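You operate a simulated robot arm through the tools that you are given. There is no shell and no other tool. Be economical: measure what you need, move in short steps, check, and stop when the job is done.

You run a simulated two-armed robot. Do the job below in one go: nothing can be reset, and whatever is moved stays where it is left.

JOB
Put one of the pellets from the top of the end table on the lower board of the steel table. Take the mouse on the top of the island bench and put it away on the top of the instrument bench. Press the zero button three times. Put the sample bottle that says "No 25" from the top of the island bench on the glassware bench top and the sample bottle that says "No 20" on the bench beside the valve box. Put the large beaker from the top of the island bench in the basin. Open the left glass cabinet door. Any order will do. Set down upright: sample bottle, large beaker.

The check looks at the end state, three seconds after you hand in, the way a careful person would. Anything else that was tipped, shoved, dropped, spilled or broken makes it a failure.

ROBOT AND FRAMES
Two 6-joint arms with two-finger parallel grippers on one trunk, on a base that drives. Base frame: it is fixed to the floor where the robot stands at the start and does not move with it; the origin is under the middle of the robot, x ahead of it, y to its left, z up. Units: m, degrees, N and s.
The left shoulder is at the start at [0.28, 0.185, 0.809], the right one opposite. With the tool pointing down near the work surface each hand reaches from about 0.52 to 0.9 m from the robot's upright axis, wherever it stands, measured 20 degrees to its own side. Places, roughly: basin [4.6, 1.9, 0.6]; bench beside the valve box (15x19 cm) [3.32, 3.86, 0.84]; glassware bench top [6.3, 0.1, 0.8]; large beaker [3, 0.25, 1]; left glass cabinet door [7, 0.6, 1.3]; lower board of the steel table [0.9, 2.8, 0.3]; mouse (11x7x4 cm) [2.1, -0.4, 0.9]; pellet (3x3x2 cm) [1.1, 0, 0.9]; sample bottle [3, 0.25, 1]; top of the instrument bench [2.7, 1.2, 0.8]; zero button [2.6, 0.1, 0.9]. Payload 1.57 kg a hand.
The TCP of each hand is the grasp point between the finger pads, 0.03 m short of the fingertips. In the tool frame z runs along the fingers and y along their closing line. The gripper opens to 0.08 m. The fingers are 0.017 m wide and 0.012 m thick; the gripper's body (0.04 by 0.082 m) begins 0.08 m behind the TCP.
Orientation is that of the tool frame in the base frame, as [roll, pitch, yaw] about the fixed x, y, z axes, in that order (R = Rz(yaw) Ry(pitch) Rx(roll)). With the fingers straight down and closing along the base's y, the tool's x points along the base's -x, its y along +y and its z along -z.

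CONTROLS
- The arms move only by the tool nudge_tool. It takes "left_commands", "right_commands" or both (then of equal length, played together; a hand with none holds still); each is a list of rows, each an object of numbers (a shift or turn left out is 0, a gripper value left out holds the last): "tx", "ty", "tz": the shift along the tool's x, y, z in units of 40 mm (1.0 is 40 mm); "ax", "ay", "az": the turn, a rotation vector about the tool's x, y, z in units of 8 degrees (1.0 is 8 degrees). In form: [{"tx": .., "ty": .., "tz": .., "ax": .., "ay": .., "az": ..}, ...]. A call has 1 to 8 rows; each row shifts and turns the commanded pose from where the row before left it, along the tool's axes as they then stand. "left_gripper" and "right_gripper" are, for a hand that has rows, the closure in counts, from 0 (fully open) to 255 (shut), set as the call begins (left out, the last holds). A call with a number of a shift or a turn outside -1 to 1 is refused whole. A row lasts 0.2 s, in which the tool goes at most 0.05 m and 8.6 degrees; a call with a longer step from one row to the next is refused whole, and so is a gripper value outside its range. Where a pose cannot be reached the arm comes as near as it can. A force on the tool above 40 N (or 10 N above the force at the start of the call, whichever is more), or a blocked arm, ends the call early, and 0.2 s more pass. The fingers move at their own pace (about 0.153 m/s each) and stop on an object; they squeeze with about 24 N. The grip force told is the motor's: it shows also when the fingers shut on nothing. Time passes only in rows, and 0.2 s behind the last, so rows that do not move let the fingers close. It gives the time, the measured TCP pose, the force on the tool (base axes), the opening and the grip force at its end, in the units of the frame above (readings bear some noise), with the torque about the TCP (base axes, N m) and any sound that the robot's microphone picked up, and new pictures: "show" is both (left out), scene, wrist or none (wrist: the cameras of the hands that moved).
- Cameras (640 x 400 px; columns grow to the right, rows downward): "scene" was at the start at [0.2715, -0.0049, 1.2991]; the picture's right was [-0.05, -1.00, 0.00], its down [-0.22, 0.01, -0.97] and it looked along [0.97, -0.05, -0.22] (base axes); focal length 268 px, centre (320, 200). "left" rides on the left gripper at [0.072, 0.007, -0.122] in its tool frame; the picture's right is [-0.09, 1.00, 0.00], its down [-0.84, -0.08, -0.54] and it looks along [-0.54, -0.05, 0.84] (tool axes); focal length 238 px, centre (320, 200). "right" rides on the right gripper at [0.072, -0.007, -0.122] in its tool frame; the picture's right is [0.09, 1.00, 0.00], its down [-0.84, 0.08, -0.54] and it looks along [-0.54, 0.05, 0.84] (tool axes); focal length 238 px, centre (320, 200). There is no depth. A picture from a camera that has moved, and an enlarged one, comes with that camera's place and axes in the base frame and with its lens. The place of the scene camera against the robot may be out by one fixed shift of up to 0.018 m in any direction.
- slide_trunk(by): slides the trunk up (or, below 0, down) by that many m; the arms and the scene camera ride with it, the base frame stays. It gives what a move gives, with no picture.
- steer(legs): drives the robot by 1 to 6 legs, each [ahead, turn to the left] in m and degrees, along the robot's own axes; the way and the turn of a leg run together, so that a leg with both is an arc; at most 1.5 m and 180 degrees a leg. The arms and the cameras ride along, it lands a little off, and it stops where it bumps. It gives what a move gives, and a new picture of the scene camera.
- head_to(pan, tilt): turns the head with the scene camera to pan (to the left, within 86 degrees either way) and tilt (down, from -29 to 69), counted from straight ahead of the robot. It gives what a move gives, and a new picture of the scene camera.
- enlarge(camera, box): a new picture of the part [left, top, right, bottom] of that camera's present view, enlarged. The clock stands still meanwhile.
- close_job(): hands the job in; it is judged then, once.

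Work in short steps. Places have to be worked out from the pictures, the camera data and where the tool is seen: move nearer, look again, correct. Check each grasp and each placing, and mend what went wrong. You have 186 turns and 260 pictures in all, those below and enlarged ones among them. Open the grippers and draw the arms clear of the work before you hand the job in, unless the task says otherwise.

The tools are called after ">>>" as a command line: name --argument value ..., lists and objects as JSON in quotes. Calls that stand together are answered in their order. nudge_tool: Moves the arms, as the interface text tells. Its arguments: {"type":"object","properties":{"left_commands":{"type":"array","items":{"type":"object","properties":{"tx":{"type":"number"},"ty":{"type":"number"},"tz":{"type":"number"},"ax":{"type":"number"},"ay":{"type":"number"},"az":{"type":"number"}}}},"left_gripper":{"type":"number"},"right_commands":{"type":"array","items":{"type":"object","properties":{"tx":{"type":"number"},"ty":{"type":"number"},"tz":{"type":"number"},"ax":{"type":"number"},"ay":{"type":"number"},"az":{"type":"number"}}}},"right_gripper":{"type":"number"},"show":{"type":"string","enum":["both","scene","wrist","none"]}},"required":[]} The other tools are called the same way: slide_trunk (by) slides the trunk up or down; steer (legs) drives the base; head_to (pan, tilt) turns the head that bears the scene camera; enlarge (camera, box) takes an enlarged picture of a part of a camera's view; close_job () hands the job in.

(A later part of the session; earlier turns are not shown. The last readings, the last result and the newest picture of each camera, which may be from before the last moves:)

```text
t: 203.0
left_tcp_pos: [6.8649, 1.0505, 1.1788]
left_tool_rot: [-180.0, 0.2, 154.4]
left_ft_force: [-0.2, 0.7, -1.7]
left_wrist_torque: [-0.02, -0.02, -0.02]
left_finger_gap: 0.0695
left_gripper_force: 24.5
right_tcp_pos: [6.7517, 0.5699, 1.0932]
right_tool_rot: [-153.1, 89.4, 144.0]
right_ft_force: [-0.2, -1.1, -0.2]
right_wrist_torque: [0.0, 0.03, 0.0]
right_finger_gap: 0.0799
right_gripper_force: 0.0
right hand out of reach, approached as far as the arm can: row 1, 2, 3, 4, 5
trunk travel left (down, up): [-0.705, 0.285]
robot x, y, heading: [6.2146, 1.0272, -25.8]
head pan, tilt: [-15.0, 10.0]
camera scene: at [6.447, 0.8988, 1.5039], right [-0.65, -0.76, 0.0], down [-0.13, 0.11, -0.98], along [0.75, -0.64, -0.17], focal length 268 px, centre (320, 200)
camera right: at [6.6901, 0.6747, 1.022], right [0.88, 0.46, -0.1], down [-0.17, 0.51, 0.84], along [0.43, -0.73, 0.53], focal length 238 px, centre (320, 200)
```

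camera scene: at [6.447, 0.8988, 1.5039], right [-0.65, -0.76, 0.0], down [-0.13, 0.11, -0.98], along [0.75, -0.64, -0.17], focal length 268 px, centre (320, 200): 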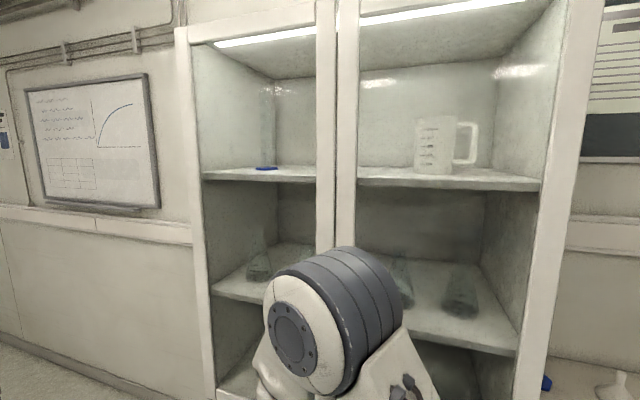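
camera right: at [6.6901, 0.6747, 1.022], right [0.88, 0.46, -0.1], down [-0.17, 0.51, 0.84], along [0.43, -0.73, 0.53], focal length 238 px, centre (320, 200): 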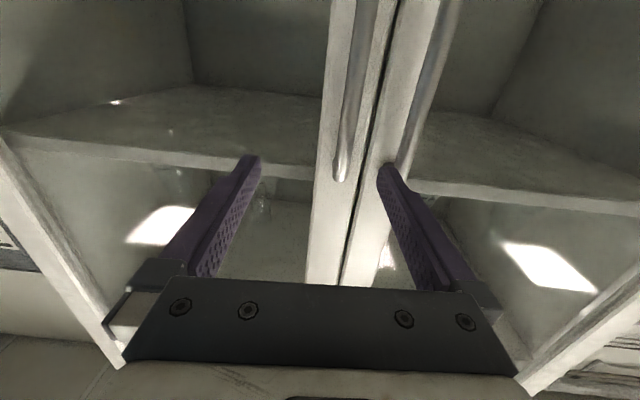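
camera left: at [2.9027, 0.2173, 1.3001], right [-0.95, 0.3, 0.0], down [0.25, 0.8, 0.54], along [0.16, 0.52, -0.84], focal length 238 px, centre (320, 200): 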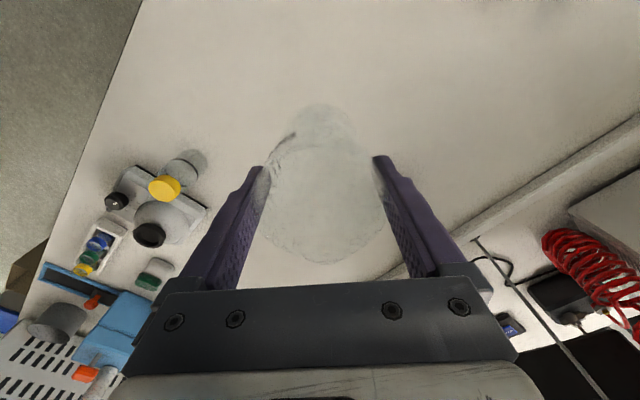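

Bars are about 6 cm apart; the left-door bar is at about (6.89, 0.505). I narrow the fingers to 5 cm and move sideways toward it.

>>> nudge_tool --right_commands '[{"ty": 0.6, "tx": 0.3}, {"ty": 0.6, "tx": 0.3}, {"ty": 0.6, "tx": 0.3}, {"ty": 0.5, "tx": 0.3}]' --right_gripper 96

```text
t: 204.0
left_tcp_pos: [6.8641, 1.0502, 1.1781]
left_tool_rot: [-180.0, 0.0, 154.3]
left_ft_force: [0.3, -0.4, -0.6]
left_wrist_torque: [-0.02, -0.04, 0.0]
left_finger_gap: 0.0691
left_gripper_force: 23.9
right_tcp_pos: [6.835, 0.6114, 1.0462]
right_tool_rot: [-162.5, 89.4, 134.9]
right_ft_force: [-0.4, 0.6, -0.4]
right_wrist_torque: [-0.02, -0.03, 0.01]
right_finger_gap: 0.0499
right_gripper_force: 0.0
trunk travel left (down, up): [-0.705, 0.285]
robot x, y, heading: [6.2155, 1.028, -25.3]
head pan, tilt: [-15.0, 10.0]
camera scene: at [6.4473, 0.8987, 1.5039], right [-0.65, -0.76, 0.0], down [-0.13, 0.11, -0.98], along [0.75, -0.64, -0.17], focal length 268 px, centre (320, 200)
camera right: at [6.7727, 0.7175, 0.9741], right [0.88, 0.46, -0.1], down [-0.17, 0.51, 0.84], along [0.43, -0.73, 0.53], focal length 238 px, centre (320, 200)
```

scene: 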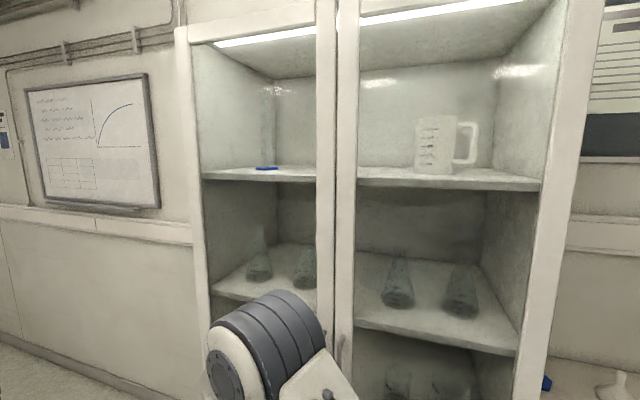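
right: 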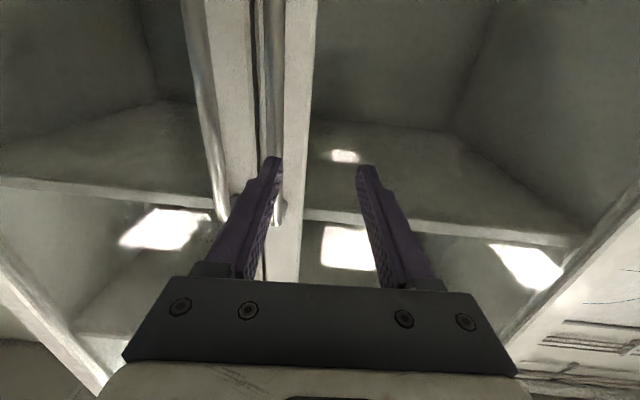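

Two wrist views agree on the left-door bar at (6.836, 0.550), top end z 1.10. I shift 27 mm back sideways, narrow to 4 cm and go slightly nearer for a check.

>>> nudge_tool --right_commands '[{"ty": -0.35, "tx": 0.15}, {"ty": -0.33, "tx": 0.15}]' --right_gripper 128 --show "wrist"

```text
t: 204.6
left_tcp_pos: [6.8648, 1.0509, 1.1786]
left_tool_rot: [180.0, 0.2, 154.5]
left_ft_force: [1.4, -0.4, -1.1]
left_wrist_torque: [0.03, 0.01, 0.03]
left_finger_gap: 0.0694
left_gripper_force: 23.6
right_tcp_pos: [6.812, 0.5981, 1.0342]
right_tool_rot: [-149.9, 89.3, 147.3]
right_ft_force: [-1.0, 0.7, 0.1]
right_wrist_torque: [0.02, 0.01, -0.01]
right_finger_gap: 0.0399
right_gripper_force: 0.1
trunk travel left (down, up): [-0.705, 0.285]
robot x, y, heading: [6.2124, 1.0305, -25.5]
head pan, tilt: [-15.0, 10.0]
camera right: at [6.7492, 0.7049, 0.9634], right [0.88, 0.46, -0.1], down [-0.17, 0.51, 0.84], along [0.43, -0.73, 0.53], focal length 238 px, centre (320, 200)
```

right: 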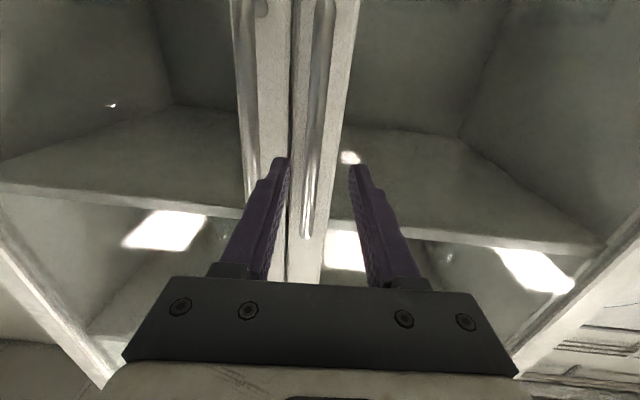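

The bar is between the fingers. I advance 4.5 cm in small steps.

>>> nudge_tool --right_commands '[{"ty": -0.1, "tz": 0.3}, {"tz": 0.3}, {"tz": 0.3}, {"tz": 0.2}]' --show "wrist"

```text
t: 205.8
left_tcp_pos: [6.8638, 1.0511, 1.1784]
left_tool_rot: [180.0, 0.0, 154.4]
left_ft_force: [1.1, 0.2, -1.3]
left_wrist_torque: [0.0, -0.01, -0.02]
left_finger_gap: 0.0693
left_gripper_force: 24.1
right_tcp_pos: [6.8257, 0.5619, 1.0336]
right_tool_rot: [-146.3, 89.2, 151.6]
right_ft_force: [-10.4, 11.1, 5.0]
right_wrist_torque: [-0.12, -0.21, 0.35]
right_finger_gap: 0.0365
right_gripper_force: 0.0
trunk travel left (down, up): [-0.705, 0.285]
robot x, y, heading: [6.2137, 1.0272, -25.6]
head pan, tilt: [-15.0, 10.0]
stopped in row 4 (right hand): the force on the tool passed its limit at 41 N (the readings are from after the stop); the commanded pose is now the measured one
camera right: at [6.7635, 0.6677, 0.9617], right [0.88, 0.47, -0.1], down [-0.18, 0.51, 0.84], along [0.44, -0.72, 0.53], focal length 238 px, centre (320, 200)
```

right: 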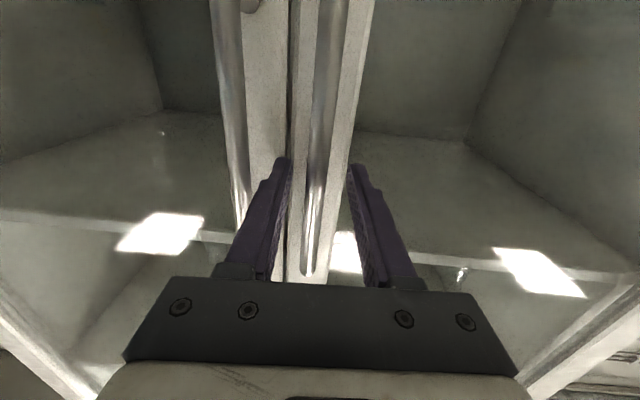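

Fingertips touch the door with the bar between the pads. I back off 5 mm and close on the bar.

>>> nudge_tool --right_commands '[{"tz": -0.12}]' --show "none"

>>> nudge_tool --right_commands '[{}, {}, {}]' --right_gripper 255 --show "wrist"

```text
t: 206.2
left_tcp_pos: [6.8647, 1.0506, 1.1781]
left_tool_rot: [-180.0, 0.1, 154.5]
left_ft_force: [0.4, 0.1, -0.9]
left_wrist_torque: [-0.02, 0.0, -0.01]
left_finger_gap: 0.0695
left_gripper_force: 23.5
right_tcp_pos: [6.8239, 0.5651, 1.0319]
right_tool_rot: [-151.5, 89.2, 146.3]
right_ft_force: [-1.1, 0.0, -0.5]
right_wrist_torque: [0.02, -0.01, 0.0]
right_finger_gap: 0.0396
right_gripper_force: 0.0
trunk travel left (down, up): [-0.705, 0.285]
robot x, y, heading: [6.2132, 1.029, -25.5]
head pan, tilt: [-15.0, 10.0]
```

```text
t: 207.0
left_tcp_pos: [6.8632, 1.0508, 1.178]
left_tool_rot: [179.9, 0.2, 154.6]
left_ft_force: [0.7, -0.6, -1.2]
left_wrist_torque: [0.03, 0.0, -0.03]
left_finger_gap: 0.0694
left_gripper_force: 23.6
right_tcp_pos: [6.8221, 0.5635, 1.0324]
right_tool_rot: [-151.1, 89.2, 146.4]
right_ft_force: [-17.9, -5.2, -2.6]
right_wrist_torque: [0.13, -0.27, -0.1]
right_finger_gap: 0.012
right_gripper_force: 29.4
trunk travel left (down, up): [-0.705, 0.285]
robot x, y, heading: [6.2126, 1.0289, -25.4]
head pan, tilt: [-15.0, 10.0]
camera right: at [6.7601, 0.6694, 0.9609], right [0.88, 0.46, -0.1], down [-0.17, 0.51, 0.84], along [0.44, -0.73, 0.53], focal length 238 px, centre (320, 200)
```

right: 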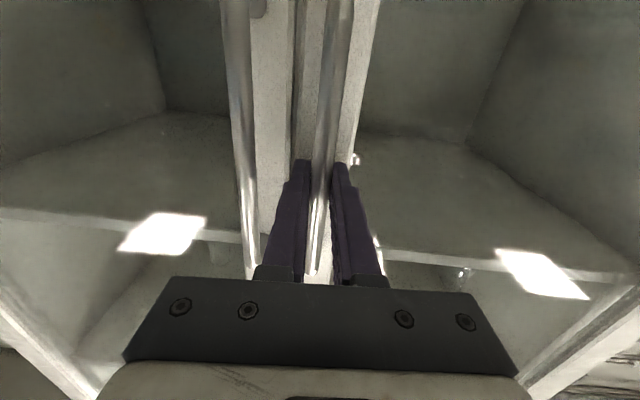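

Bar gripped (12 mm). Before pulling, I move the left hand with the beaker aside to the left, clear of the door's swing.

>>> nudge_tool --left_commands '[{"ty": 0.9}, {"ty": 0.9}, {"ty": 0.9}, {"ty": 0.9}, {"ty": 0.9}, {"ty": 0.9}, {"ty": 0.9}, {"ty": 0.9}]' --show "none"

>>> nudge_tool --right_commands '[{"ty": 0.115, "tz": -0.77, "ax": 0.625}, {"ty": 0.115, "tz": -0.77, "ax": 0.625}, {"ty": 0.115, "tz": -0.77, "ax": 0.625}]'

```text
t: 208.8
left_tcp_pos: [6.9893, 1.3098, 1.18]
left_tool_rot: [180.0, 0.1, 154.6]
left_ft_force: [-0.3, -0.8, -0.9]
left_wrist_torque: [0.0, 0.02, -0.02]
left_finger_gap: 0.0693
left_gripper_force: 24.3
right_tcp_pos: [6.822, 0.5648, 1.0316]
right_tool_rot: [-155.4, 89.2, 142.0]
right_ft_force: [-20.8, -6.7, -7.3]
right_wrist_torque: [-0.22, -0.4, -0.19]
right_finger_gap: 0.0116
right_gripper_force: 28.8
trunk travel left (down, up): [-0.705, 0.285]
robot x, y, heading: [6.2138, 1.0306, -25.5]
head pan, tilt: [-15.0, 10.0]
```

```text
t: 209.4
left_tcp_pos: [6.9881, 1.3104, 1.1801]
left_tool_rot: [179.9, 0.0, 154.6]
left_ft_force: [-0.5, 0.4, -0.8]
left_wrist_torque: [0.04, -0.06, -0.03]
left_finger_gap: 0.0692
left_gripper_force: 24.3
right_tcp_pos: [6.8034, 0.6213, 1.0315]
right_tool_rot: [-131.5, 89.1, 155.5]
right_ft_force: [-4.0, -1.6, -1.4]
right_wrist_torque: [-0.47, -0.55, -0.01]
right_finger_gap: 0.0117
right_gripper_force: 29.0
trunk travel left (down, up): [-0.705, 0.285]
robot x, y, heading: [6.2097, 1.0319, -25.5]
head pan, tilt: [-15.0, 10.0]
stopped in row 3 (right hand): the force on the tool passed its limit at 42 N (the readings are from after the stop); the commanded pose is now the measured one
camera scene: at [6.4466, 0.8983, 1.504], right [-0.65, -0.76, 0.0], down [-0.13, 0.11, -0.98], along [0.75, -0.64, -0.17], focal length 268 px, centre (320, 200)
camera right: at [6.7603, 0.7367, 0.9607], right [0.95, 0.29, -0.11], down [-0.07, 0.53, 0.84], along [0.3, -0.79, 0.53], focal length 238 px, centre (320, 200)
```

scene: 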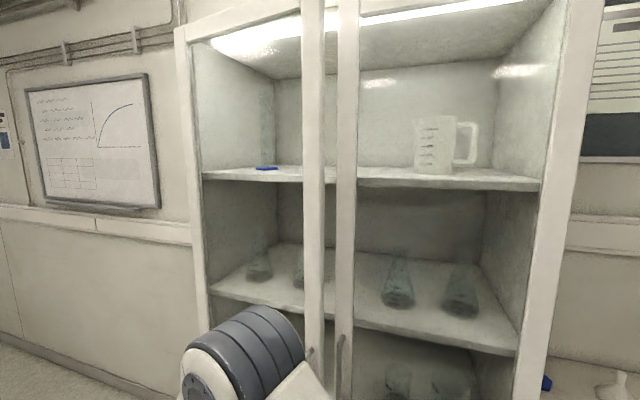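
right: 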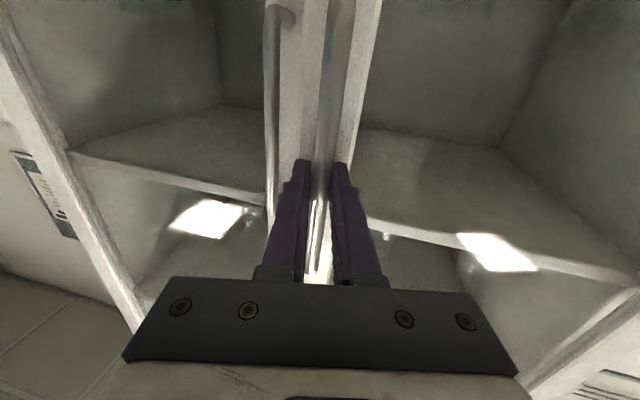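

The door is opening (≈10°). I continue the arc with smaller steps.

>>> nudge_tool --right_commands '[{"ty": 0.062, "tz": -0.46, "ax": 0.375}, {"ty": 0.062, "tz": -0.46, "ax": 0.375}, {"ty": 0.062, "tz": -0.46, "ax": 0.375}, {"ty": 0.062, "tz": -0.46, "ax": 0.375}, {"ty": 0.062, "tz": -0.46, "ax": 0.375}, {"ty": 0.062, "tz": -0.46, "ax": 0.375}]' --show "scene"

```text
t: 210.4
left_tcp_pos: [6.9887, 1.3087, 1.1794]
left_tool_rot: [179.9, 0.1, 154.4]
left_ft_force: [0.1, -0.6, -0.3]
left_wrist_torque: [-0.01, -0.01, -0.03]
left_finger_gap: 0.0692
left_gripper_force: 24.4
right_tcp_pos: [6.7937, 0.6929, 1.0306]
right_tool_rot: [-112.1, 88.7, 162.9]
right_ft_force: [-6.9, -1.0, 0.8]
right_wrist_torque: [-0.34, -0.48, 0.01]
right_finger_gap: 0.0121
right_gripper_force: 29.6
trunk travel left (down, up): [-0.705, 0.285]
robot x, y, heading: [6.2156, 1.0262, -25.6]
head pan, tilt: [-15.0, 10.0]
stopped in row 5 (right hand): the force on the tool passed its limit at 42 N (the readings are from after the stop); the commanded pose is now the measured one
camera scene: at [6.446, 0.8985, 1.5041], right [-0.65, -0.76, 0.0], down [-0.13, 0.11, -0.98], along [0.75, -0.64, -0.17], focal length 268 px, centre (320, 200)
```

scene: 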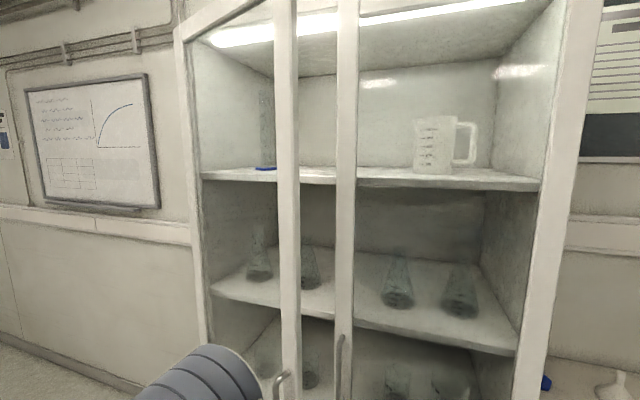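

Fit of the positions gives the hinge at R≈0.364 m, now ≈21° open. I go on with slower steps.

>>> nudge_tool --right_commands '[{"ty": 0.031, "tz": -0.316, "ax": 0.25}, {"ty": 0.031, "tz": -0.316, "ax": 0.25}, {"ty": 0.031, "tz": -0.316, "ax": 0.25}, {"ty": 0.031, "tz": -0.316, "ax": 0.25}, {"ty": 0.031, "tz": -0.316, "ax": 0.25}, {"ty": 0.031, "tz": -0.316, "ax": 0.25}, {"ty": 0.031, "tz": -0.316, "ax": 0.25}, {"ty": 0.031, "tz": -0.316, "ax": 0.25}]' --show "none"

>>> nudge_tool --right_commands '[{"ty": 0.031, "tz": -0.316, "ax": 0.25}, {"ty": 0.031, "tz": -0.316, "ax": 0.25}, {"ty": 0.031, "tz": -0.316, "ax": 0.25}, {"ty": 0.031, "tz": -0.316, "ax": 0.25}, {"ty": 0.031, "tz": -0.316, "ax": 0.25}, {"ty": 0.031, "tz": -0.316, "ax": 0.25}, {"ty": 0.031, "tz": -0.316, "ax": 0.25}, {"ty": 0.031, "tz": -0.316, "ax": 0.25}]'

```text
t: 211.9
left_tcp_pos: [6.9869, 1.3112, 1.1797]
left_tool_rot: [180.0, 0.1, 154.4]
left_ft_force: [0.7, -1.1, -0.6]
left_wrist_torque: [0.02, -0.05, 0.01]
left_finger_gap: 0.069
left_gripper_force: 24.3
right_tcp_pos: [6.7978, 0.7691, 1.0329]
right_tool_rot: [-98.1, 88.3, 164.4]
right_ft_force: [-11.3, 2.5, 1.7]
right_wrist_torque: [-0.29, -0.42, 0.02]
right_finger_gap: 0.0121
right_gripper_force: 29.6
trunk travel left (down, up): [-0.705, 0.285]
robot x, y, heading: [6.2163, 1.0284, -25.5]
head pan, tilt: [-15.0, 10.0]
stopped in row 7 (right hand): the force on the tool passed its limit at 41 N (the readings are from after the stop); the commanded pose is now the measured one
```

```text
t: 212.7
left_tcp_pos: [6.9888, 1.3104, 1.1781]
left_tool_rot: [-179.9, 0.0, 154.5]
left_ft_force: [0.4, 0.1, -0.9]
left_wrist_torque: [-0.02, 0.02, 0.03]
left_finger_gap: 0.0691
left_gripper_force: 24.0
right_tcp_pos: [6.7998, 0.7799, 1.0263]
right_tool_rot: [-127.7, 89.2, 130.6]
right_ft_force: [2.2, -0.8, 5.4]
right_wrist_torque: [-0.28, -0.4, 0.01]
right_finger_gap: 0.0117
right_gripper_force: 29.1
right hand out of reach, approached as far as the arm can: row 2, 3
trunk travel left (down, up): [-0.705, 0.285]
robot x, y, heading: [6.2129, 1.0316, -25.5]
head pan, tilt: [-15.0, 10.0]
stopped in row 3 (right hand): the force on the tool passed its limit at 55 N (the readings are from after the stop); the commanded pose is now the measured one
camera scene: at [6.447, 0.8989, 1.5035], right [-0.65, -0.76, 0.0], down [-0.13, 0.11, -0.98], along [0.75, -0.64, -0.17], focal length 268 px, centre (320, 200)
camera right: at [6.8175, 0.9011, 0.9544], right [0.97, -0.2, -0.1], down [0.19, 0.51, 0.84], along [-0.12, -0.84, 0.53], focal length 238 px, centre (320, 200)
```

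scene: 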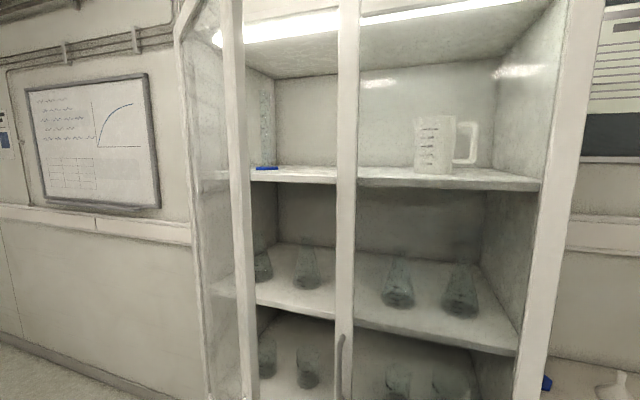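
right: 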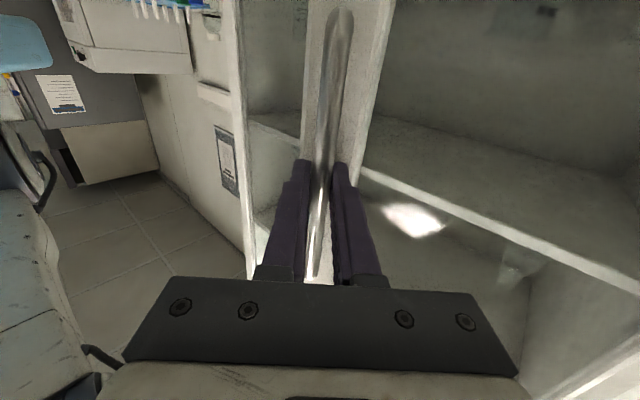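

The door is ≈35° open and the arm is at its limit. I release the bar, back off, and slide the hand sideways past the door's edge so I can push it further from inside.

>>> nudge_tool --right_commands '[{}, {}]' --right_gripper 96 --show "none"

>>> nudge_tool --right_commands '[{"tz": -0.6}, {"tz": -0.7}, {"tz": -0.7}]'

```text
t: 213.3
left_tcp_pos: [6.9886, 1.3114, 1.1776]
left_tool_rot: [179.9, 0.1, 154.5]
left_ft_force: [0.5, -0.5, -1.4]
left_wrist_torque: [0.01, 0.01, 0.01]
left_finger_gap: 0.0693
left_gripper_force: 23.2
right_tcp_pos: [6.7986, 0.7807, 1.0266]
right_tool_rot: [-123.1, 89.1, 135.1]
right_ft_force: [-0.3, -0.8, -0.9]
right_wrist_torque: [0.0, 0.0, -0.01]
right_finger_gap: 0.0499
right_gripper_force: 0.0
trunk travel left (down, up): [-0.705, 0.285]
robot x, y, heading: [6.2163, 1.0252, -25.5]
head pan, tilt: [-15.0, 10.0]
```

```text
t: 214.1
left_tcp_pos: [6.9886, 1.3102, 1.1789]
left_tool_rot: [-180.0, 0.2, 154.5]
left_ft_force: [-0.4, -0.1, -1.5]
left_wrist_torque: [0.01, 0.0, -0.03]
left_finger_gap: 0.0692
left_gripper_force: 24.3
right_tcp_pos: [6.7854, 0.7983, 1.0097]
right_tool_rot: [-132.4, 88.9, 126.0]
right_ft_force: [0.3, 0.1, -0.3]
right_wrist_torque: [-0.01, 0.01, -0.01]
right_finger_gap: 0.0497
right_gripper_force: 0.1
right hand out of reach, approached as far as the arm can: row 1, 2, 3
trunk travel left (down, up): [-0.705, 0.285]
robot x, y, heading: [6.2144, 1.0308, -25.6]
head pan, tilt: [-15.0, 10.0]
camera scene: at [6.447, 0.8987, 1.5038], right [-0.65, -0.76, 0.0], down [-0.13, 0.11, -0.98], along [0.75, -0.64, -0.17], focal length 268 px, centre (320, 200)
camera right: at [6.8025, 0.9203, 0.9388], right [0.97, -0.2, -0.1], down [0.19, 0.5, 0.84], along [-0.11, -0.84, 0.53], focal length 238 px, centre (320, 200)
```

scene: 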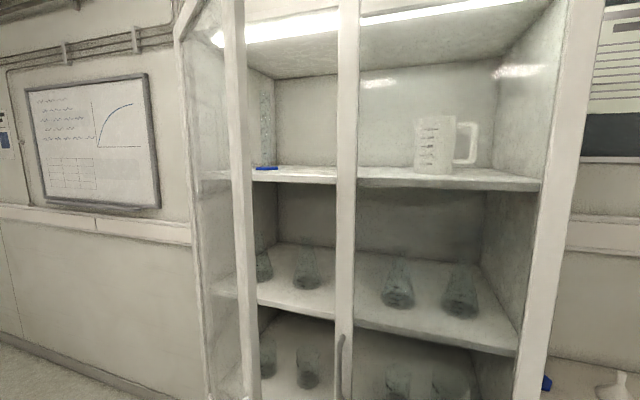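
right: 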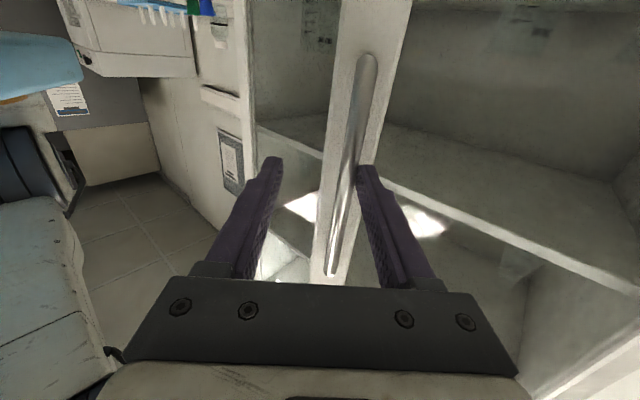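

Wrist limit prevents backing. I open wide and rotate the hand back about 24° around the bar while pulling back.

>>> nudge_tool --right_commands '[{"ax": -0.6}, {"ax": -0.8}, {"ax": -0.8}, {"ax": -0.8, "tz": -0.4}, {"tz": -0.6}, {"tz": -0.6}]' --right_gripper 0 --show "wrist"

```text
t: 215.5
left_tcp_pos: [6.9877, 1.3105, 1.1787]
left_tool_rot: [180.0, 0.1, 154.5]
left_ft_force: [0.0, 0.0, -1.1]
left_wrist_torque: [0.02, 0.03, 0.02]
left_finger_gap: 0.069
left_gripper_force: 24.1
right_tcp_pos: [6.7728, 0.8627, 1.0106]
right_tool_rot: [-147.2, 89.0, 135.0]
right_ft_force: [0.2, 0.6, -0.2]
right_wrist_torque: [-0.01, 0.01, -0.01]
right_finger_gap: 0.0801
right_gripper_force: 0.1
trunk travel left (down, up): [-0.705, 0.285]
robot x, y, heading: [6.2179, 1.031, -25.2]
head pan, tilt: [-15.0, 10.0]
camera right: at [6.7402, 0.9807, 0.9406], right [0.97, 0.21, -0.1], down [-0.03, 0.54, 0.84], along [0.23, -0.82, 0.53], focal length 238 px, centre (320, 200)
```

right: 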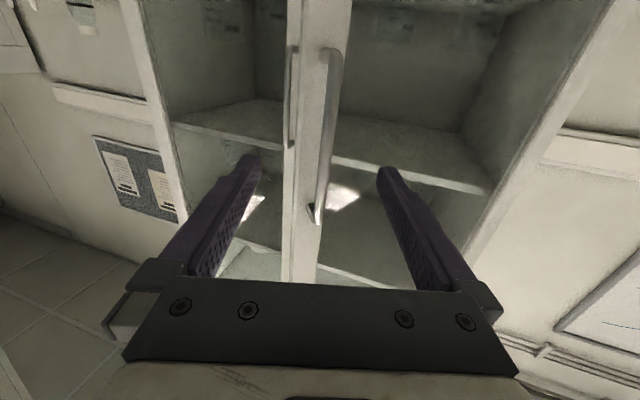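

Free of the bar. I back a bit more and slide sideways toward -u, past the door's edge.

>>> nudge_tool --right_commands '[{"tz": -0.6}, {"ty": -0.9}, {"ty": -0.9}, {"ty": -0.9}, {"ty": -0.9}, {"ty": -0.9}, {"ty": -0.5}]' --right_gripper 255

```text
t: 216.6
left_tcp_pos: [6.9888, 1.3106, 1.1788]
left_tool_rot: [-180.0, 0.0, 154.4]
left_ft_force: [-0.1, 1.0, -0.9]
left_wrist_torque: [-0.01, 0.05, -0.03]
left_finger_gap: 0.0693
left_gripper_force: 23.7
right_tcp_pos: [6.6725, 0.8199, 1.0155]
right_tool_rot: [152.1, 87.2, 64.3]
right_ft_force: [1.0, 0.0, 0.2]
right_wrist_torque: [0.01, 0.02, -0.01]
right_finger_gap: 0.0
right_gripper_force: 20.9
trunk travel left (down, up): [-0.705, 0.285]
robot x, y, heading: [6.2153, 1.0281, -25.6]
head pan, tilt: [-15.0, 10.0]
stopped in row 5 (right hand): the arm was blocked; the commanded pose is now the measured one
camera scene: at [6.4473, 0.899, 1.5038], right [-0.65, -0.76, 0.0], down [-0.13, 0.11, -0.98], along [0.75, -0.64, -0.17], focal length 268 px, centre (320, 200)
camera right: at [6.6614, 0.9438, 0.9476], right [1.0, 0.04, -0.07], down [0.04, 0.51, 0.86], along [0.07, -0.86, 0.5], focal length 238 px, centre (320, 200)
```

scene: 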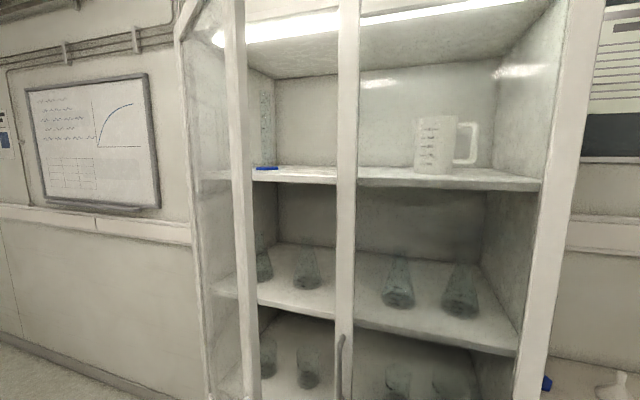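
right: 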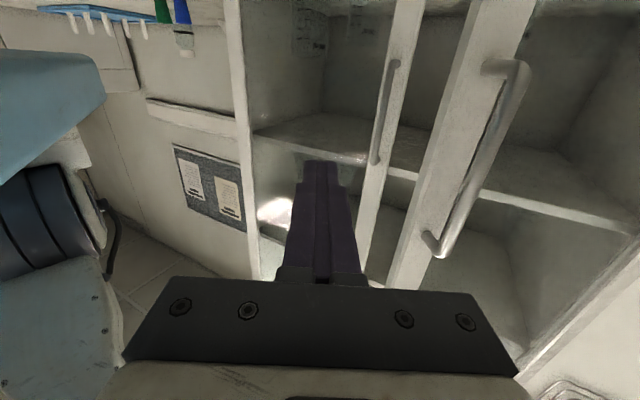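

The finger is now just past the door's edge. I rotate it square to the cabinet and move it forward into the gap.

>>> nudge_tool --right_commands '[{"ax": -0.8, "tz": 0.5}, {"ax": -0.8, "tz": 0.6}, {"ax": -0.8, "tz": 0.8}, {"tz": 0.8}, {"tz": 0.8}]'

```text
t: 217.8
left_tcp_pos: [6.9883, 1.3122, 1.1772]
left_tool_rot: [180.0, 0.0, 154.5]
left_ft_force: [-1.1, -0.1, -0.8]
left_wrist_torque: [-0.01, -0.02, -0.02]
left_finger_gap: 0.0693
left_gripper_force: 23.4
right_tcp_pos: [6.7396, 0.7126, 1.0458]
right_tool_rot: [138.1, 87.4, 69.6]
right_ft_force: [0.4, 0.3, 0.1]
right_wrist_torque: [-0.02, 0.01, 0.01]
right_finger_gap: 0.0
right_gripper_force: 21.0
right hand out of reach, approached as far as the arm can: row 2, 3, 4, 5
trunk travel left (down, up): [-0.705, 0.285]
robot x, y, heading: [6.2129, 1.0291, -25.4]
head pan, tilt: [-15.0, 10.0]
camera scene: at [6.4469, 0.899, 1.5039], right [-0.65, -0.76, 0.0], down [-0.13, 0.11, -0.98], along [0.75, -0.64, -0.17], focal length 268 px, centre (320, 200)
camera right: at [6.6908, 0.8258, 0.9766], right [0.93, 0.37, -0.06], down [-0.14, 0.5, 0.86], along [0.34, -0.79, 0.51], focal length 238 px, centre (320, 200)
```

scene: 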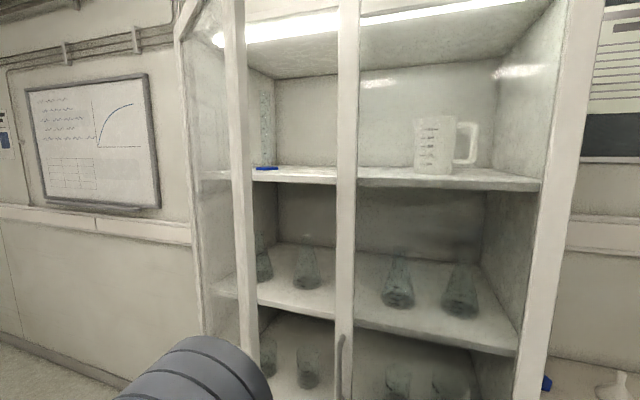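
right: 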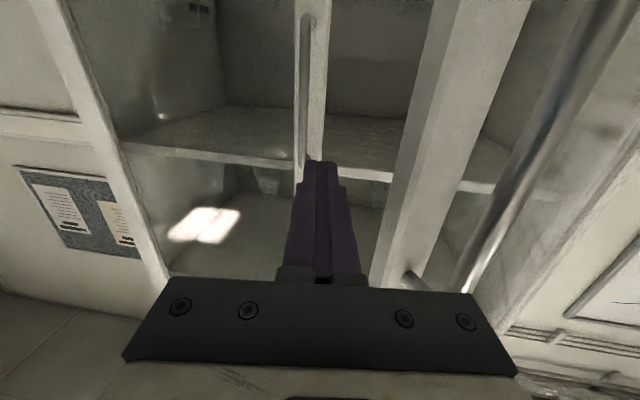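

The finger is inside the gap. I sweep it along +u (tool y) to push the door open.

>>> nudge_tool --right_commands '[{"ty": 0.6}, {"ty": 0.6}, {"ty": 0.6}, {"ty": 0.6}, {"ty": 0.6}, {"ty": 0.6}]'

```text
t: 218.4
left_tcp_pos: [6.9876, 1.3113, 1.1788]
left_tool_rot: [-179.9, 0.0, 154.4]
left_ft_force: [0.6, 0.4, -0.9]
left_wrist_torque: [-0.02, 0.02, 0.0]
left_finger_gap: 0.0692
left_gripper_force: 23.4
right_tcp_pos: [6.7651, 0.7219, 1.046]
right_tool_rot: [142.8, 87.9, 72.8]
right_ft_force: [-12.9, 1.0, 6.4]
right_wrist_torque: [0.01, 0.07, 0.18]
right_finger_gap: 0.0
right_gripper_force: 21.5
trunk travel left (down, up): [-0.705, 0.285]
robot x, y, heading: [6.2121, 1.0311, -25.8]
head pan, tilt: [-15.0, 10.0]
stopped in row 2 (right hand): the force on the tool passed its limit at 61 N (the readings are from after the stop); the commanded pose is now the measured one
camera scene: at [6.4457, 0.899, 1.5042], right [-0.65, -0.76, 0.0], down [-0.13, 0.11, -0.98], along [0.75, -0.64, -0.17], focal length 268 px, centre (320, 200)
camera right: at [6.7185, 0.8363, 0.9768], right [0.94, 0.34, -0.07], down [-0.12, 0.51, 0.85], along [0.33, -0.79, 0.52], focal length 238 px, centre (320, 200)
```

scene: 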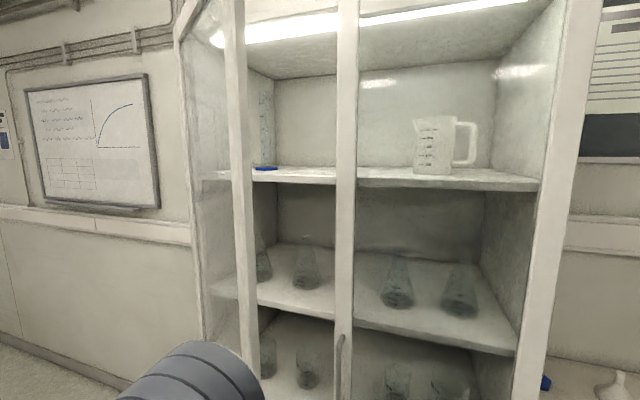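
right: 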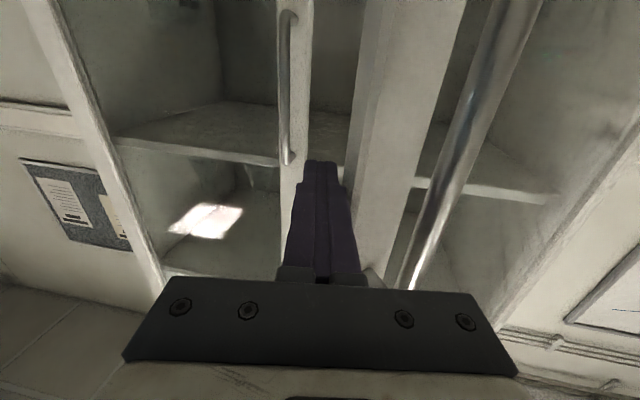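

Contact with the door edge. I push on slowly.

>>> nudge_tool --right_commands '[{"ty": 0.15}, {"ty": 0.2}, {"ty": 0.2}, {"ty": 0.2}, {"ty": 0.2}, {"ty": 0.2}, {"ty": 0.2}, {"ty": 0.2}]' --show "none"

>>> nudge_tool --right_commands '[{"ty": 0.2}, {"ty": 0.2}, {"ty": 0.2}, {"ty": 0.2}, {"ty": 0.2}, {"ty": 0.2}, {"ty": 0.2}, {"ty": 0.2}]'

```text
t: 218.8
left_tcp_pos: [6.9868, 1.3104, 1.179]
left_tool_rot: [-179.9, -0.1, 154.5]
left_ft_force: [0.1, -0.6, -1.9]
left_wrist_torque: [0.0, -0.03, 0.03]
left_finger_gap: 0.0693
left_gripper_force: 24.1
right_tcp_pos: [6.7648, 0.7205, 1.0457]
right_tool_rot: [150.0, 88.1, 79.3]
right_ft_force: [-12.0, 1.2, 5.9]
right_wrist_torque: [0.02, 0.02, 0.14]
right_finger_gap: 0.0001
right_gripper_force: 21.3
trunk travel left (down, up): [-0.705, 0.285]
robot x, y, heading: [6.2148, 1.0276, -25.5]
head pan, tilt: [-15.0, 10.0]
stopped in row 1 (right hand): the force on the tool passed its limit at 46 N (the readings are from after the stop); the commanded pose is now the measured one
```

```text
t: 219.1
left_tcp_pos: [6.9874, 1.3094, 1.1784]
left_tool_rot: [-179.8, 0.0, 154.4]
left_ft_force: [-0.4, 1.2, -1.1]
left_wrist_torque: [0.01, 0.01, -0.01]
left_finger_gap: 0.0692
left_gripper_force: 24.2
right_tcp_pos: [6.7649, 0.7209, 1.0468]
right_tool_rot: [159.2, 88.4, 87.6]
right_ft_force: [-11.4, 0.7, 5.5]
right_wrist_torque: [0.01, -0.02, 0.13]
right_finger_gap: 0.0
right_gripper_force: 21.5
trunk travel left (down, up): [-0.705, 0.285]
robot x, y, heading: [6.2148, 1.0274, -25.6]
head pan, tilt: [-15.0, 10.0]
stopped in row 1 (right hand): the force on the tool passed its limit at 48 N (the readings are from after the stop); the commanded pose is now the measured one
camera scene: at [6.4448, 0.8986, 1.504], right [-0.65, -0.76, 0.0], down [-0.13, 0.11, -0.98], along [0.75, -0.64, -0.17], focal length 268 px, centre (320, 200)
camera right: at [6.7205, 0.8356, 0.9762], right [0.95, 0.32, -0.08], down [-0.1, 0.51, 0.85], along [0.31, -0.8, 0.52], focal length 238 px, centre (320, 200)
```

scene: 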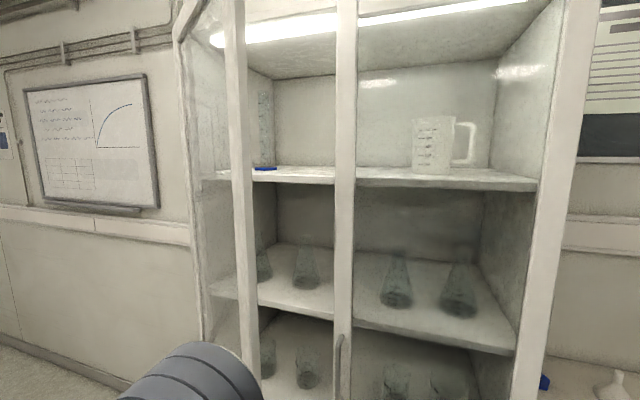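
right: 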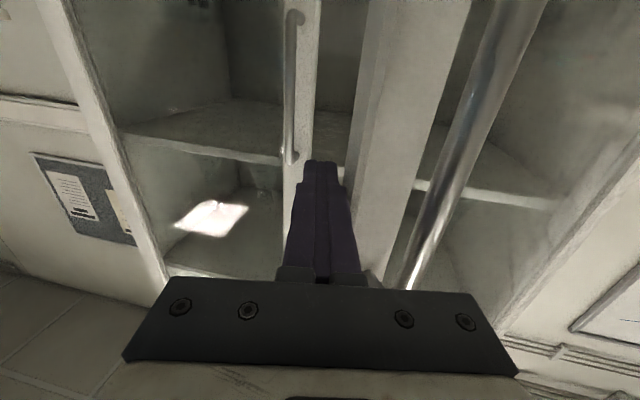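

The door edge contact gives poor leverage. I'll instead lay the finger behind the door's inner face. First I move off the edge and back the robot 0.3 m for arm room.

>>> nudge_tool --right_commands '[{"ty": -0.5}, {"ty": -0.5}]' --show "none"

>>> steer --legs '[[-0.3, 0]]'

```text
t: 219.7
left_tcp_pos: [6.9884, 1.3087, 1.1768]
left_tool_rot: [-179.9, 0.0, 154.5]
left_ft_force: [0.7, 0.4, -1.3]
left_wrist_torque: [-0.01, -0.02, -0.05]
left_finger_gap: 0.0692
left_gripper_force: 24.0
right_tcp_pos: [6.7293, 0.7092, 1.044]
right_tool_rot: [160.2, 88.2, 88.8]
right_ft_force: [-0.1, 0.0, 0.1]
right_wrist_torque: [0.0, -0.02, -0.03]
right_finger_gap: 0.0
right_gripper_force: 21.6
trunk travel left (down, up): [-0.705, 0.285]
robot x, y, heading: [6.2139, 1.028, -25.9]
head pan, tilt: [-15.0, 10.0]
```

```text
t: 221.8
left_tcp_pos: [6.7216, 1.4384, 1.1773]
left_tool_rot: [-179.9, 0.0, 154.4]
left_ft_force: [0.3, -0.2, -1.4]
left_wrist_torque: [0.01, 0.01, 0.01]
left_finger_gap: 0.0691
left_gripper_force: 23.7
right_tcp_pos: [6.4608, 0.8376, 1.0453]
right_tool_rot: [161.0, 88.1, 89.6]
right_ft_force: [0.1, 0.0, -1.0]
right_wrist_torque: [-0.01, 0.03, 0.03]
right_finger_gap: 0.0002
right_gripper_force: 21.6
trunk travel left (down, up): [-0.705, 0.285]
robot x, y, heading: [5.943, 1.1595, -25.6]
head pan, tilt: [-15.0, 10.0]
camera scene: at [6.1784, 1.0272, 1.5038], right [-0.65, -0.76, 0.0], down [-0.13, 0.11, -0.98], along [0.75, -0.64, -0.17], focal length 268 px, centre (320, 200)
```

scene: 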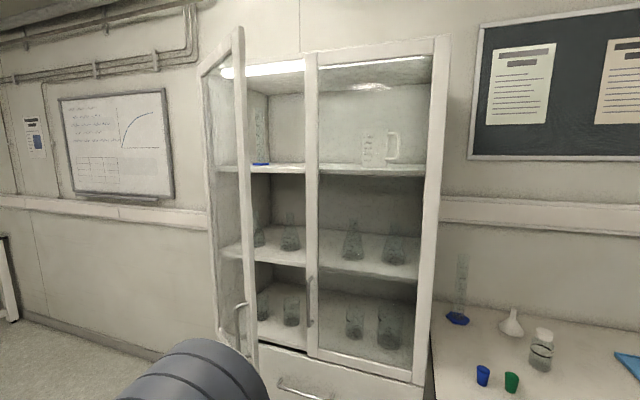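

The door is about 35° open in this view. I move the finger to just beside the door's free edge, then turn it to lie along the door.

>>> nudge_tool --right_commands '[{"ty": 0.74, "tz": 0.7}, {"ty": 0.74, "tz": 0.7}, {"ty": 0.74, "tz": 0.7}, {"ty": 0.74, "tz": 0.7}, {"ty": 0.74, "tz": 0.7}, {"ty": 0.74, "tz": 0.7}, {"ty": 0.74, "tz": 0.7}]' --show "wrist"

>>> nudge_tool --right_commands '[{"ax": -1}, {"ax": -1}, {"ax": -1}, {"ax": -1}, {"ax": -1}, {"ax": -1}, {"ax": -1}, {"ax": -1}]'

```text
t: 223.4
left_tcp_pos: [6.7204, 1.4379, 1.178]
left_tool_rot: [-179.9, 0.0, 154.4]
left_ft_force: [-0.5, 0.2, -0.9]
left_wrist_torque: [-0.02, -0.01, 0.01]
left_finger_gap: 0.0691
left_gripper_force: 23.8
right_tcp_pos: [6.7195, 0.7162, 1.0409]
right_tool_rot: [160.8, 88.2, 89.4]
right_ft_force: [0.8, 1.0, -0.6]
right_wrist_torque: [-0.01, 0.01, 0.01]
right_finger_gap: 0.0001
right_gripper_force: 21.7
trunk travel left (down, up): [-0.705, 0.285]
robot x, y, heading: [5.9435, 1.1569, -25.8]
head pan, tilt: [-15.0, 10.0]
camera right: at [6.6764, 0.8331, 0.9718], right [0.94, 0.32, -0.08], down [-0.1, 0.51, 0.85], along [0.31, -0.8, 0.52], focal length 238 px, centre (320, 200)
```

right: 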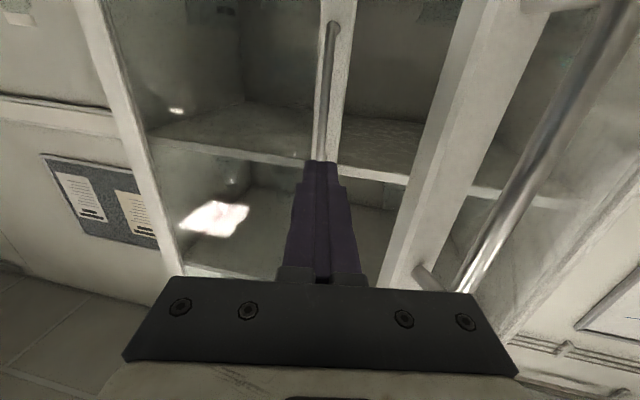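

```text
t: 225.2
left_tcp_pos: [6.7212, 1.4367, 1.1782]
left_tool_rot: [-179.9, 0.0, 154.4]
left_ft_force: [-0.6, -0.1, -1.8]
left_wrist_torque: [0.01, 0.04, 0.0]
left_finger_gap: 0.0693
left_gripper_force: 24.0
right_tcp_pos: [6.7356, 0.7145, 1.0541]
right_tool_rot: [-136.9, 88.6, -160.5]
right_ft_force: [-0.2, 0.9, 0.3]
right_wrist_torque: [0.01, 0.03, 0.0]
right_finger_gap: 0.0
right_gripper_force: 21.7
right hand out of reach, approached as far as the arm can: row 6, 7, 8
trunk travel left (down, up): [-0.705, 0.285]
robot x, y, heading: [5.942, 1.1577, -25.7]
head pan, tilt: [-15.0, 10.0]
camera scene: at [6.1781, 1.0272, 1.5038], right [-0.65, -0.76, 0.0], down [-0.13, 0.11, -0.98], along [0.75, -0.64, -0.17], focal length 268 px, centre (320, 200)
camera right: at [6.6207, 0.7572, 0.9829], right [0.39, 0.91, -0.11], down [-0.45, 0.29, 0.84], along [0.8, -0.28, 0.52], focal length 238 px, centre (320, 200)
```

scene: 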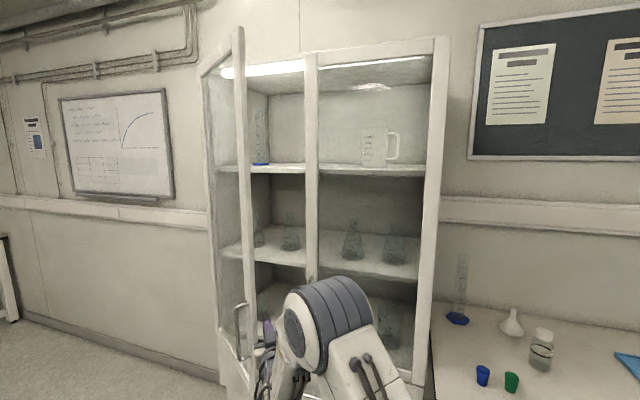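
right: 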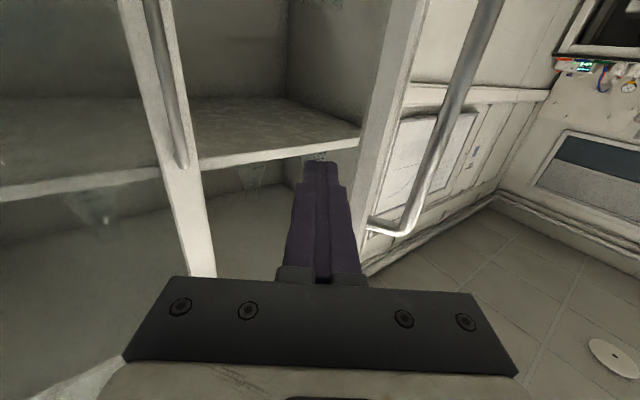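

The finger now points along the inside of the door. I insert it ~7 cm further behind the door, then push outward along the arc, turning with the door.

>>> nudge_tool --right_commands '[{"tz": 0.56, "ty": 0.1}, {"tz": 0.56, "ty": 0.1}, {"tz": 0.56, "ty": 0.1}]' --show "wrist"

>>> nudge_tool --right_commands '[{"ty": 0.35, "tz": -0.08, "ax": 0.2}, {"ty": 0.35, "tz": -0.08, "ax": 0.2}, {"ty": 0.35, "tz": -0.08, "ax": 0.25}, {"ty": 0.35, "tz": -0.08, "ax": 0.25}, {"ty": 0.35, "tz": -0.08, "ax": 0.25}, {"ty": 0.35, "tz": -0.08, "ax": 0.25}, {"ty": 0.35, "tz": -0.08, "ax": 0.25}]'

```text
t: 226.0
left_tcp_pos: [6.7203, 1.4376, 1.1784]
left_tool_rot: [-179.9, 0.0, 154.4]
left_ft_force: [0.6, 0.5, -1.4]
left_wrist_torque: [-0.01, 0.0, 0.02]
left_finger_gap: 0.0691
left_gripper_force: 23.9
right_tcp_pos: [6.8025, 0.6988, 1.0508]
right_tool_rot: [-136.9, 88.6, -160.4]
right_ft_force: [0.4, 0.4, -0.7]
right_wrist_torque: [-0.01, 0.0, 0.04]
right_finger_gap: 0.0001
right_gripper_force: 21.8
trunk travel left (down, up): [-0.705, 0.285]
robot x, y, heading: [5.9444, 1.1569, -25.5]
head pan, tilt: [-15.0, 10.0]
camera right: at [6.6875, 0.7412, 0.9808], right [0.4, 0.91, -0.11], down [-0.45, 0.29, 0.84], along [0.8, -0.29, 0.52], focal length 238 px, centre (320, 200)
```

right: 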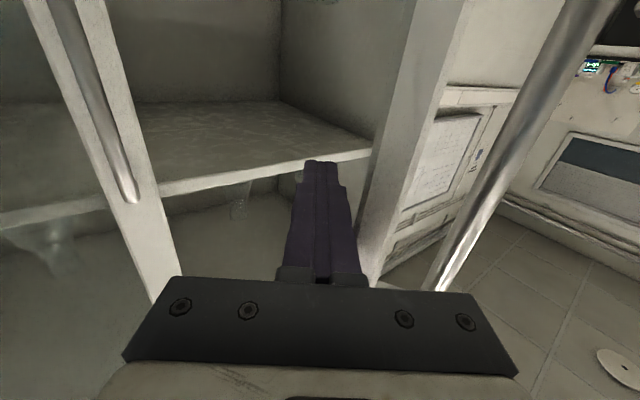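

```text
t: 227.6
left_tcp_pos: [6.7209, 1.4381, 1.1785]
left_tool_rot: [-179.9, 0.0, 154.4]
left_ft_force: [-0.1, 0.6, -0.8]
left_wrist_torque: [0.01, 0.04, 0.02]
left_finger_gap: 0.0694
left_gripper_force: 23.8
right_tcp_pos: [6.8302, 0.7963, 1.0511]
right_tool_rot: [-124.5, 88.7, -161.3]
right_ft_force: [-0.8, 0.2, 0.2]
right_wrist_torque: [-0.01, -0.01, 0.0]
right_finger_gap: 0.0
right_gripper_force: 21.5
trunk travel left (down, up): [-0.705, 0.285]
robot x, y, heading: [5.9461, 1.1535, -25.5]
head pan, tilt: [-15.0, 10.0]
camera scene: at [6.1781, 1.0271, 1.5038], right [-0.65, -0.76, 0.0], down [-0.13, 0.11, -0.98], along [0.75, -0.64, -0.17], focal length 268 px, centre (320, 200)
camera right: at [6.7277, 0.8633, 0.9794], right [0.59, 0.8, -0.11], down [-0.37, 0.39, 0.84], along [0.72, -0.46, 0.53], focal length 238 px, centre (320, 200)
```

scene: 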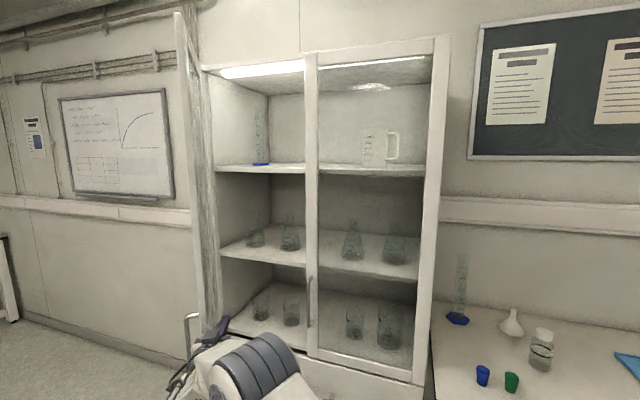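
right: 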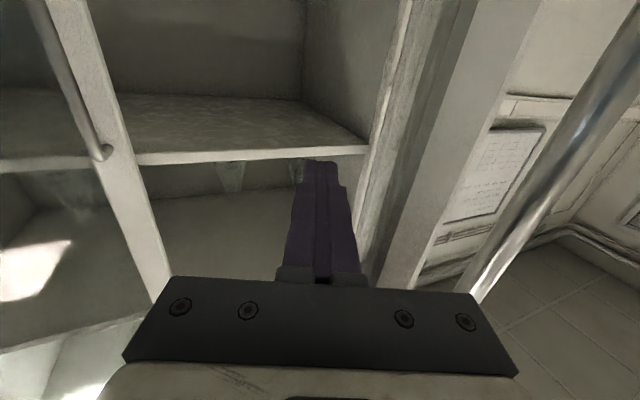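

The door swings freely now, about 50° open. I push on along the arc.

>>> nudge_tool --right_commands '[{"ty": 0.5, "tz": -0.1, "ax": 0.4}, {"ty": 0.5, "tz": -0.1, "ax": 0.4}, {"ty": 0.5, "tz": -0.1, "ax": 0.4}, {"ty": 0.5, "tz": -0.1, "ax": 0.4}, {"ty": 0.5, "tz": -0.1, "ax": 0.4}, {"ty": 0.5, "tz": -0.1, "ax": 0.4}, {"ty": 0.5, "tz": -0.1, "ax": 0.4}, {"ty": 0.5, "tz": -0.1, "ax": 0.4}]'

```text
t: 229.4
left_tcp_pos: [6.7216, 1.4373, 1.1785]
left_tool_rot: [-180.0, 0.0, 154.5]
left_ft_force: [-0.5, 0.4, -0.8]
left_wrist_torque: [0.0, 0.01, -0.02]
left_finger_gap: 0.0695
left_gripper_force: 24.1
right_tcp_pos: [6.8034, 0.8887, 1.0586]
right_tool_rot: [-99.4, 88.6, -161.8]
right_ft_force: [-0.5, -0.3, -0.1]
right_wrist_torque: [0.0, 0.01, 0.02]
right_finger_gap: 0.0
right_gripper_force: 21.4
right hand out of reach, approached as far as the arm can: row 4, 5, 6, 7, 8
trunk travel left (down, up): [-0.705, 0.285]
robot x, y, heading: [5.9434, 1.1617, -25.9]
head pan, tilt: [-15.0, 10.0]
camera scene: at [6.1781, 1.0272, 1.5038], right [-0.65, -0.76, 0.0], down [-0.13, 0.11, -0.98], along [0.75, -0.64, -0.17], focal length 268 px, centre (320, 200)
camera right: at [6.7391, 0.9928, 0.9875], right [0.88, 0.46, -0.12], down [-0.16, 0.52, 0.84], along [0.45, -0.72, 0.54], focal length 238 px, centre (320, 200)
```

scene: 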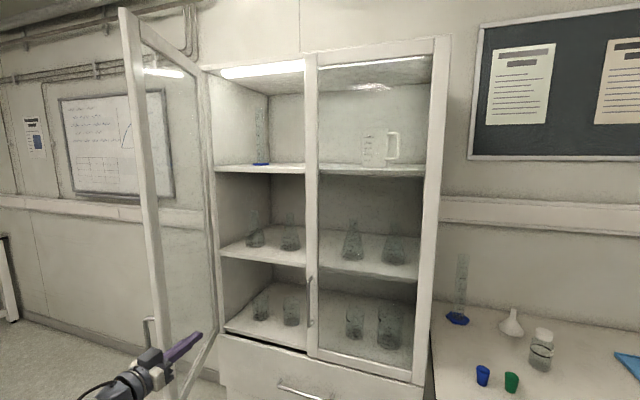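
right: 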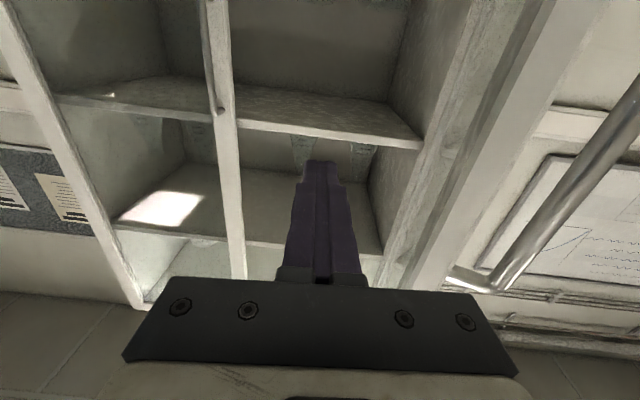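

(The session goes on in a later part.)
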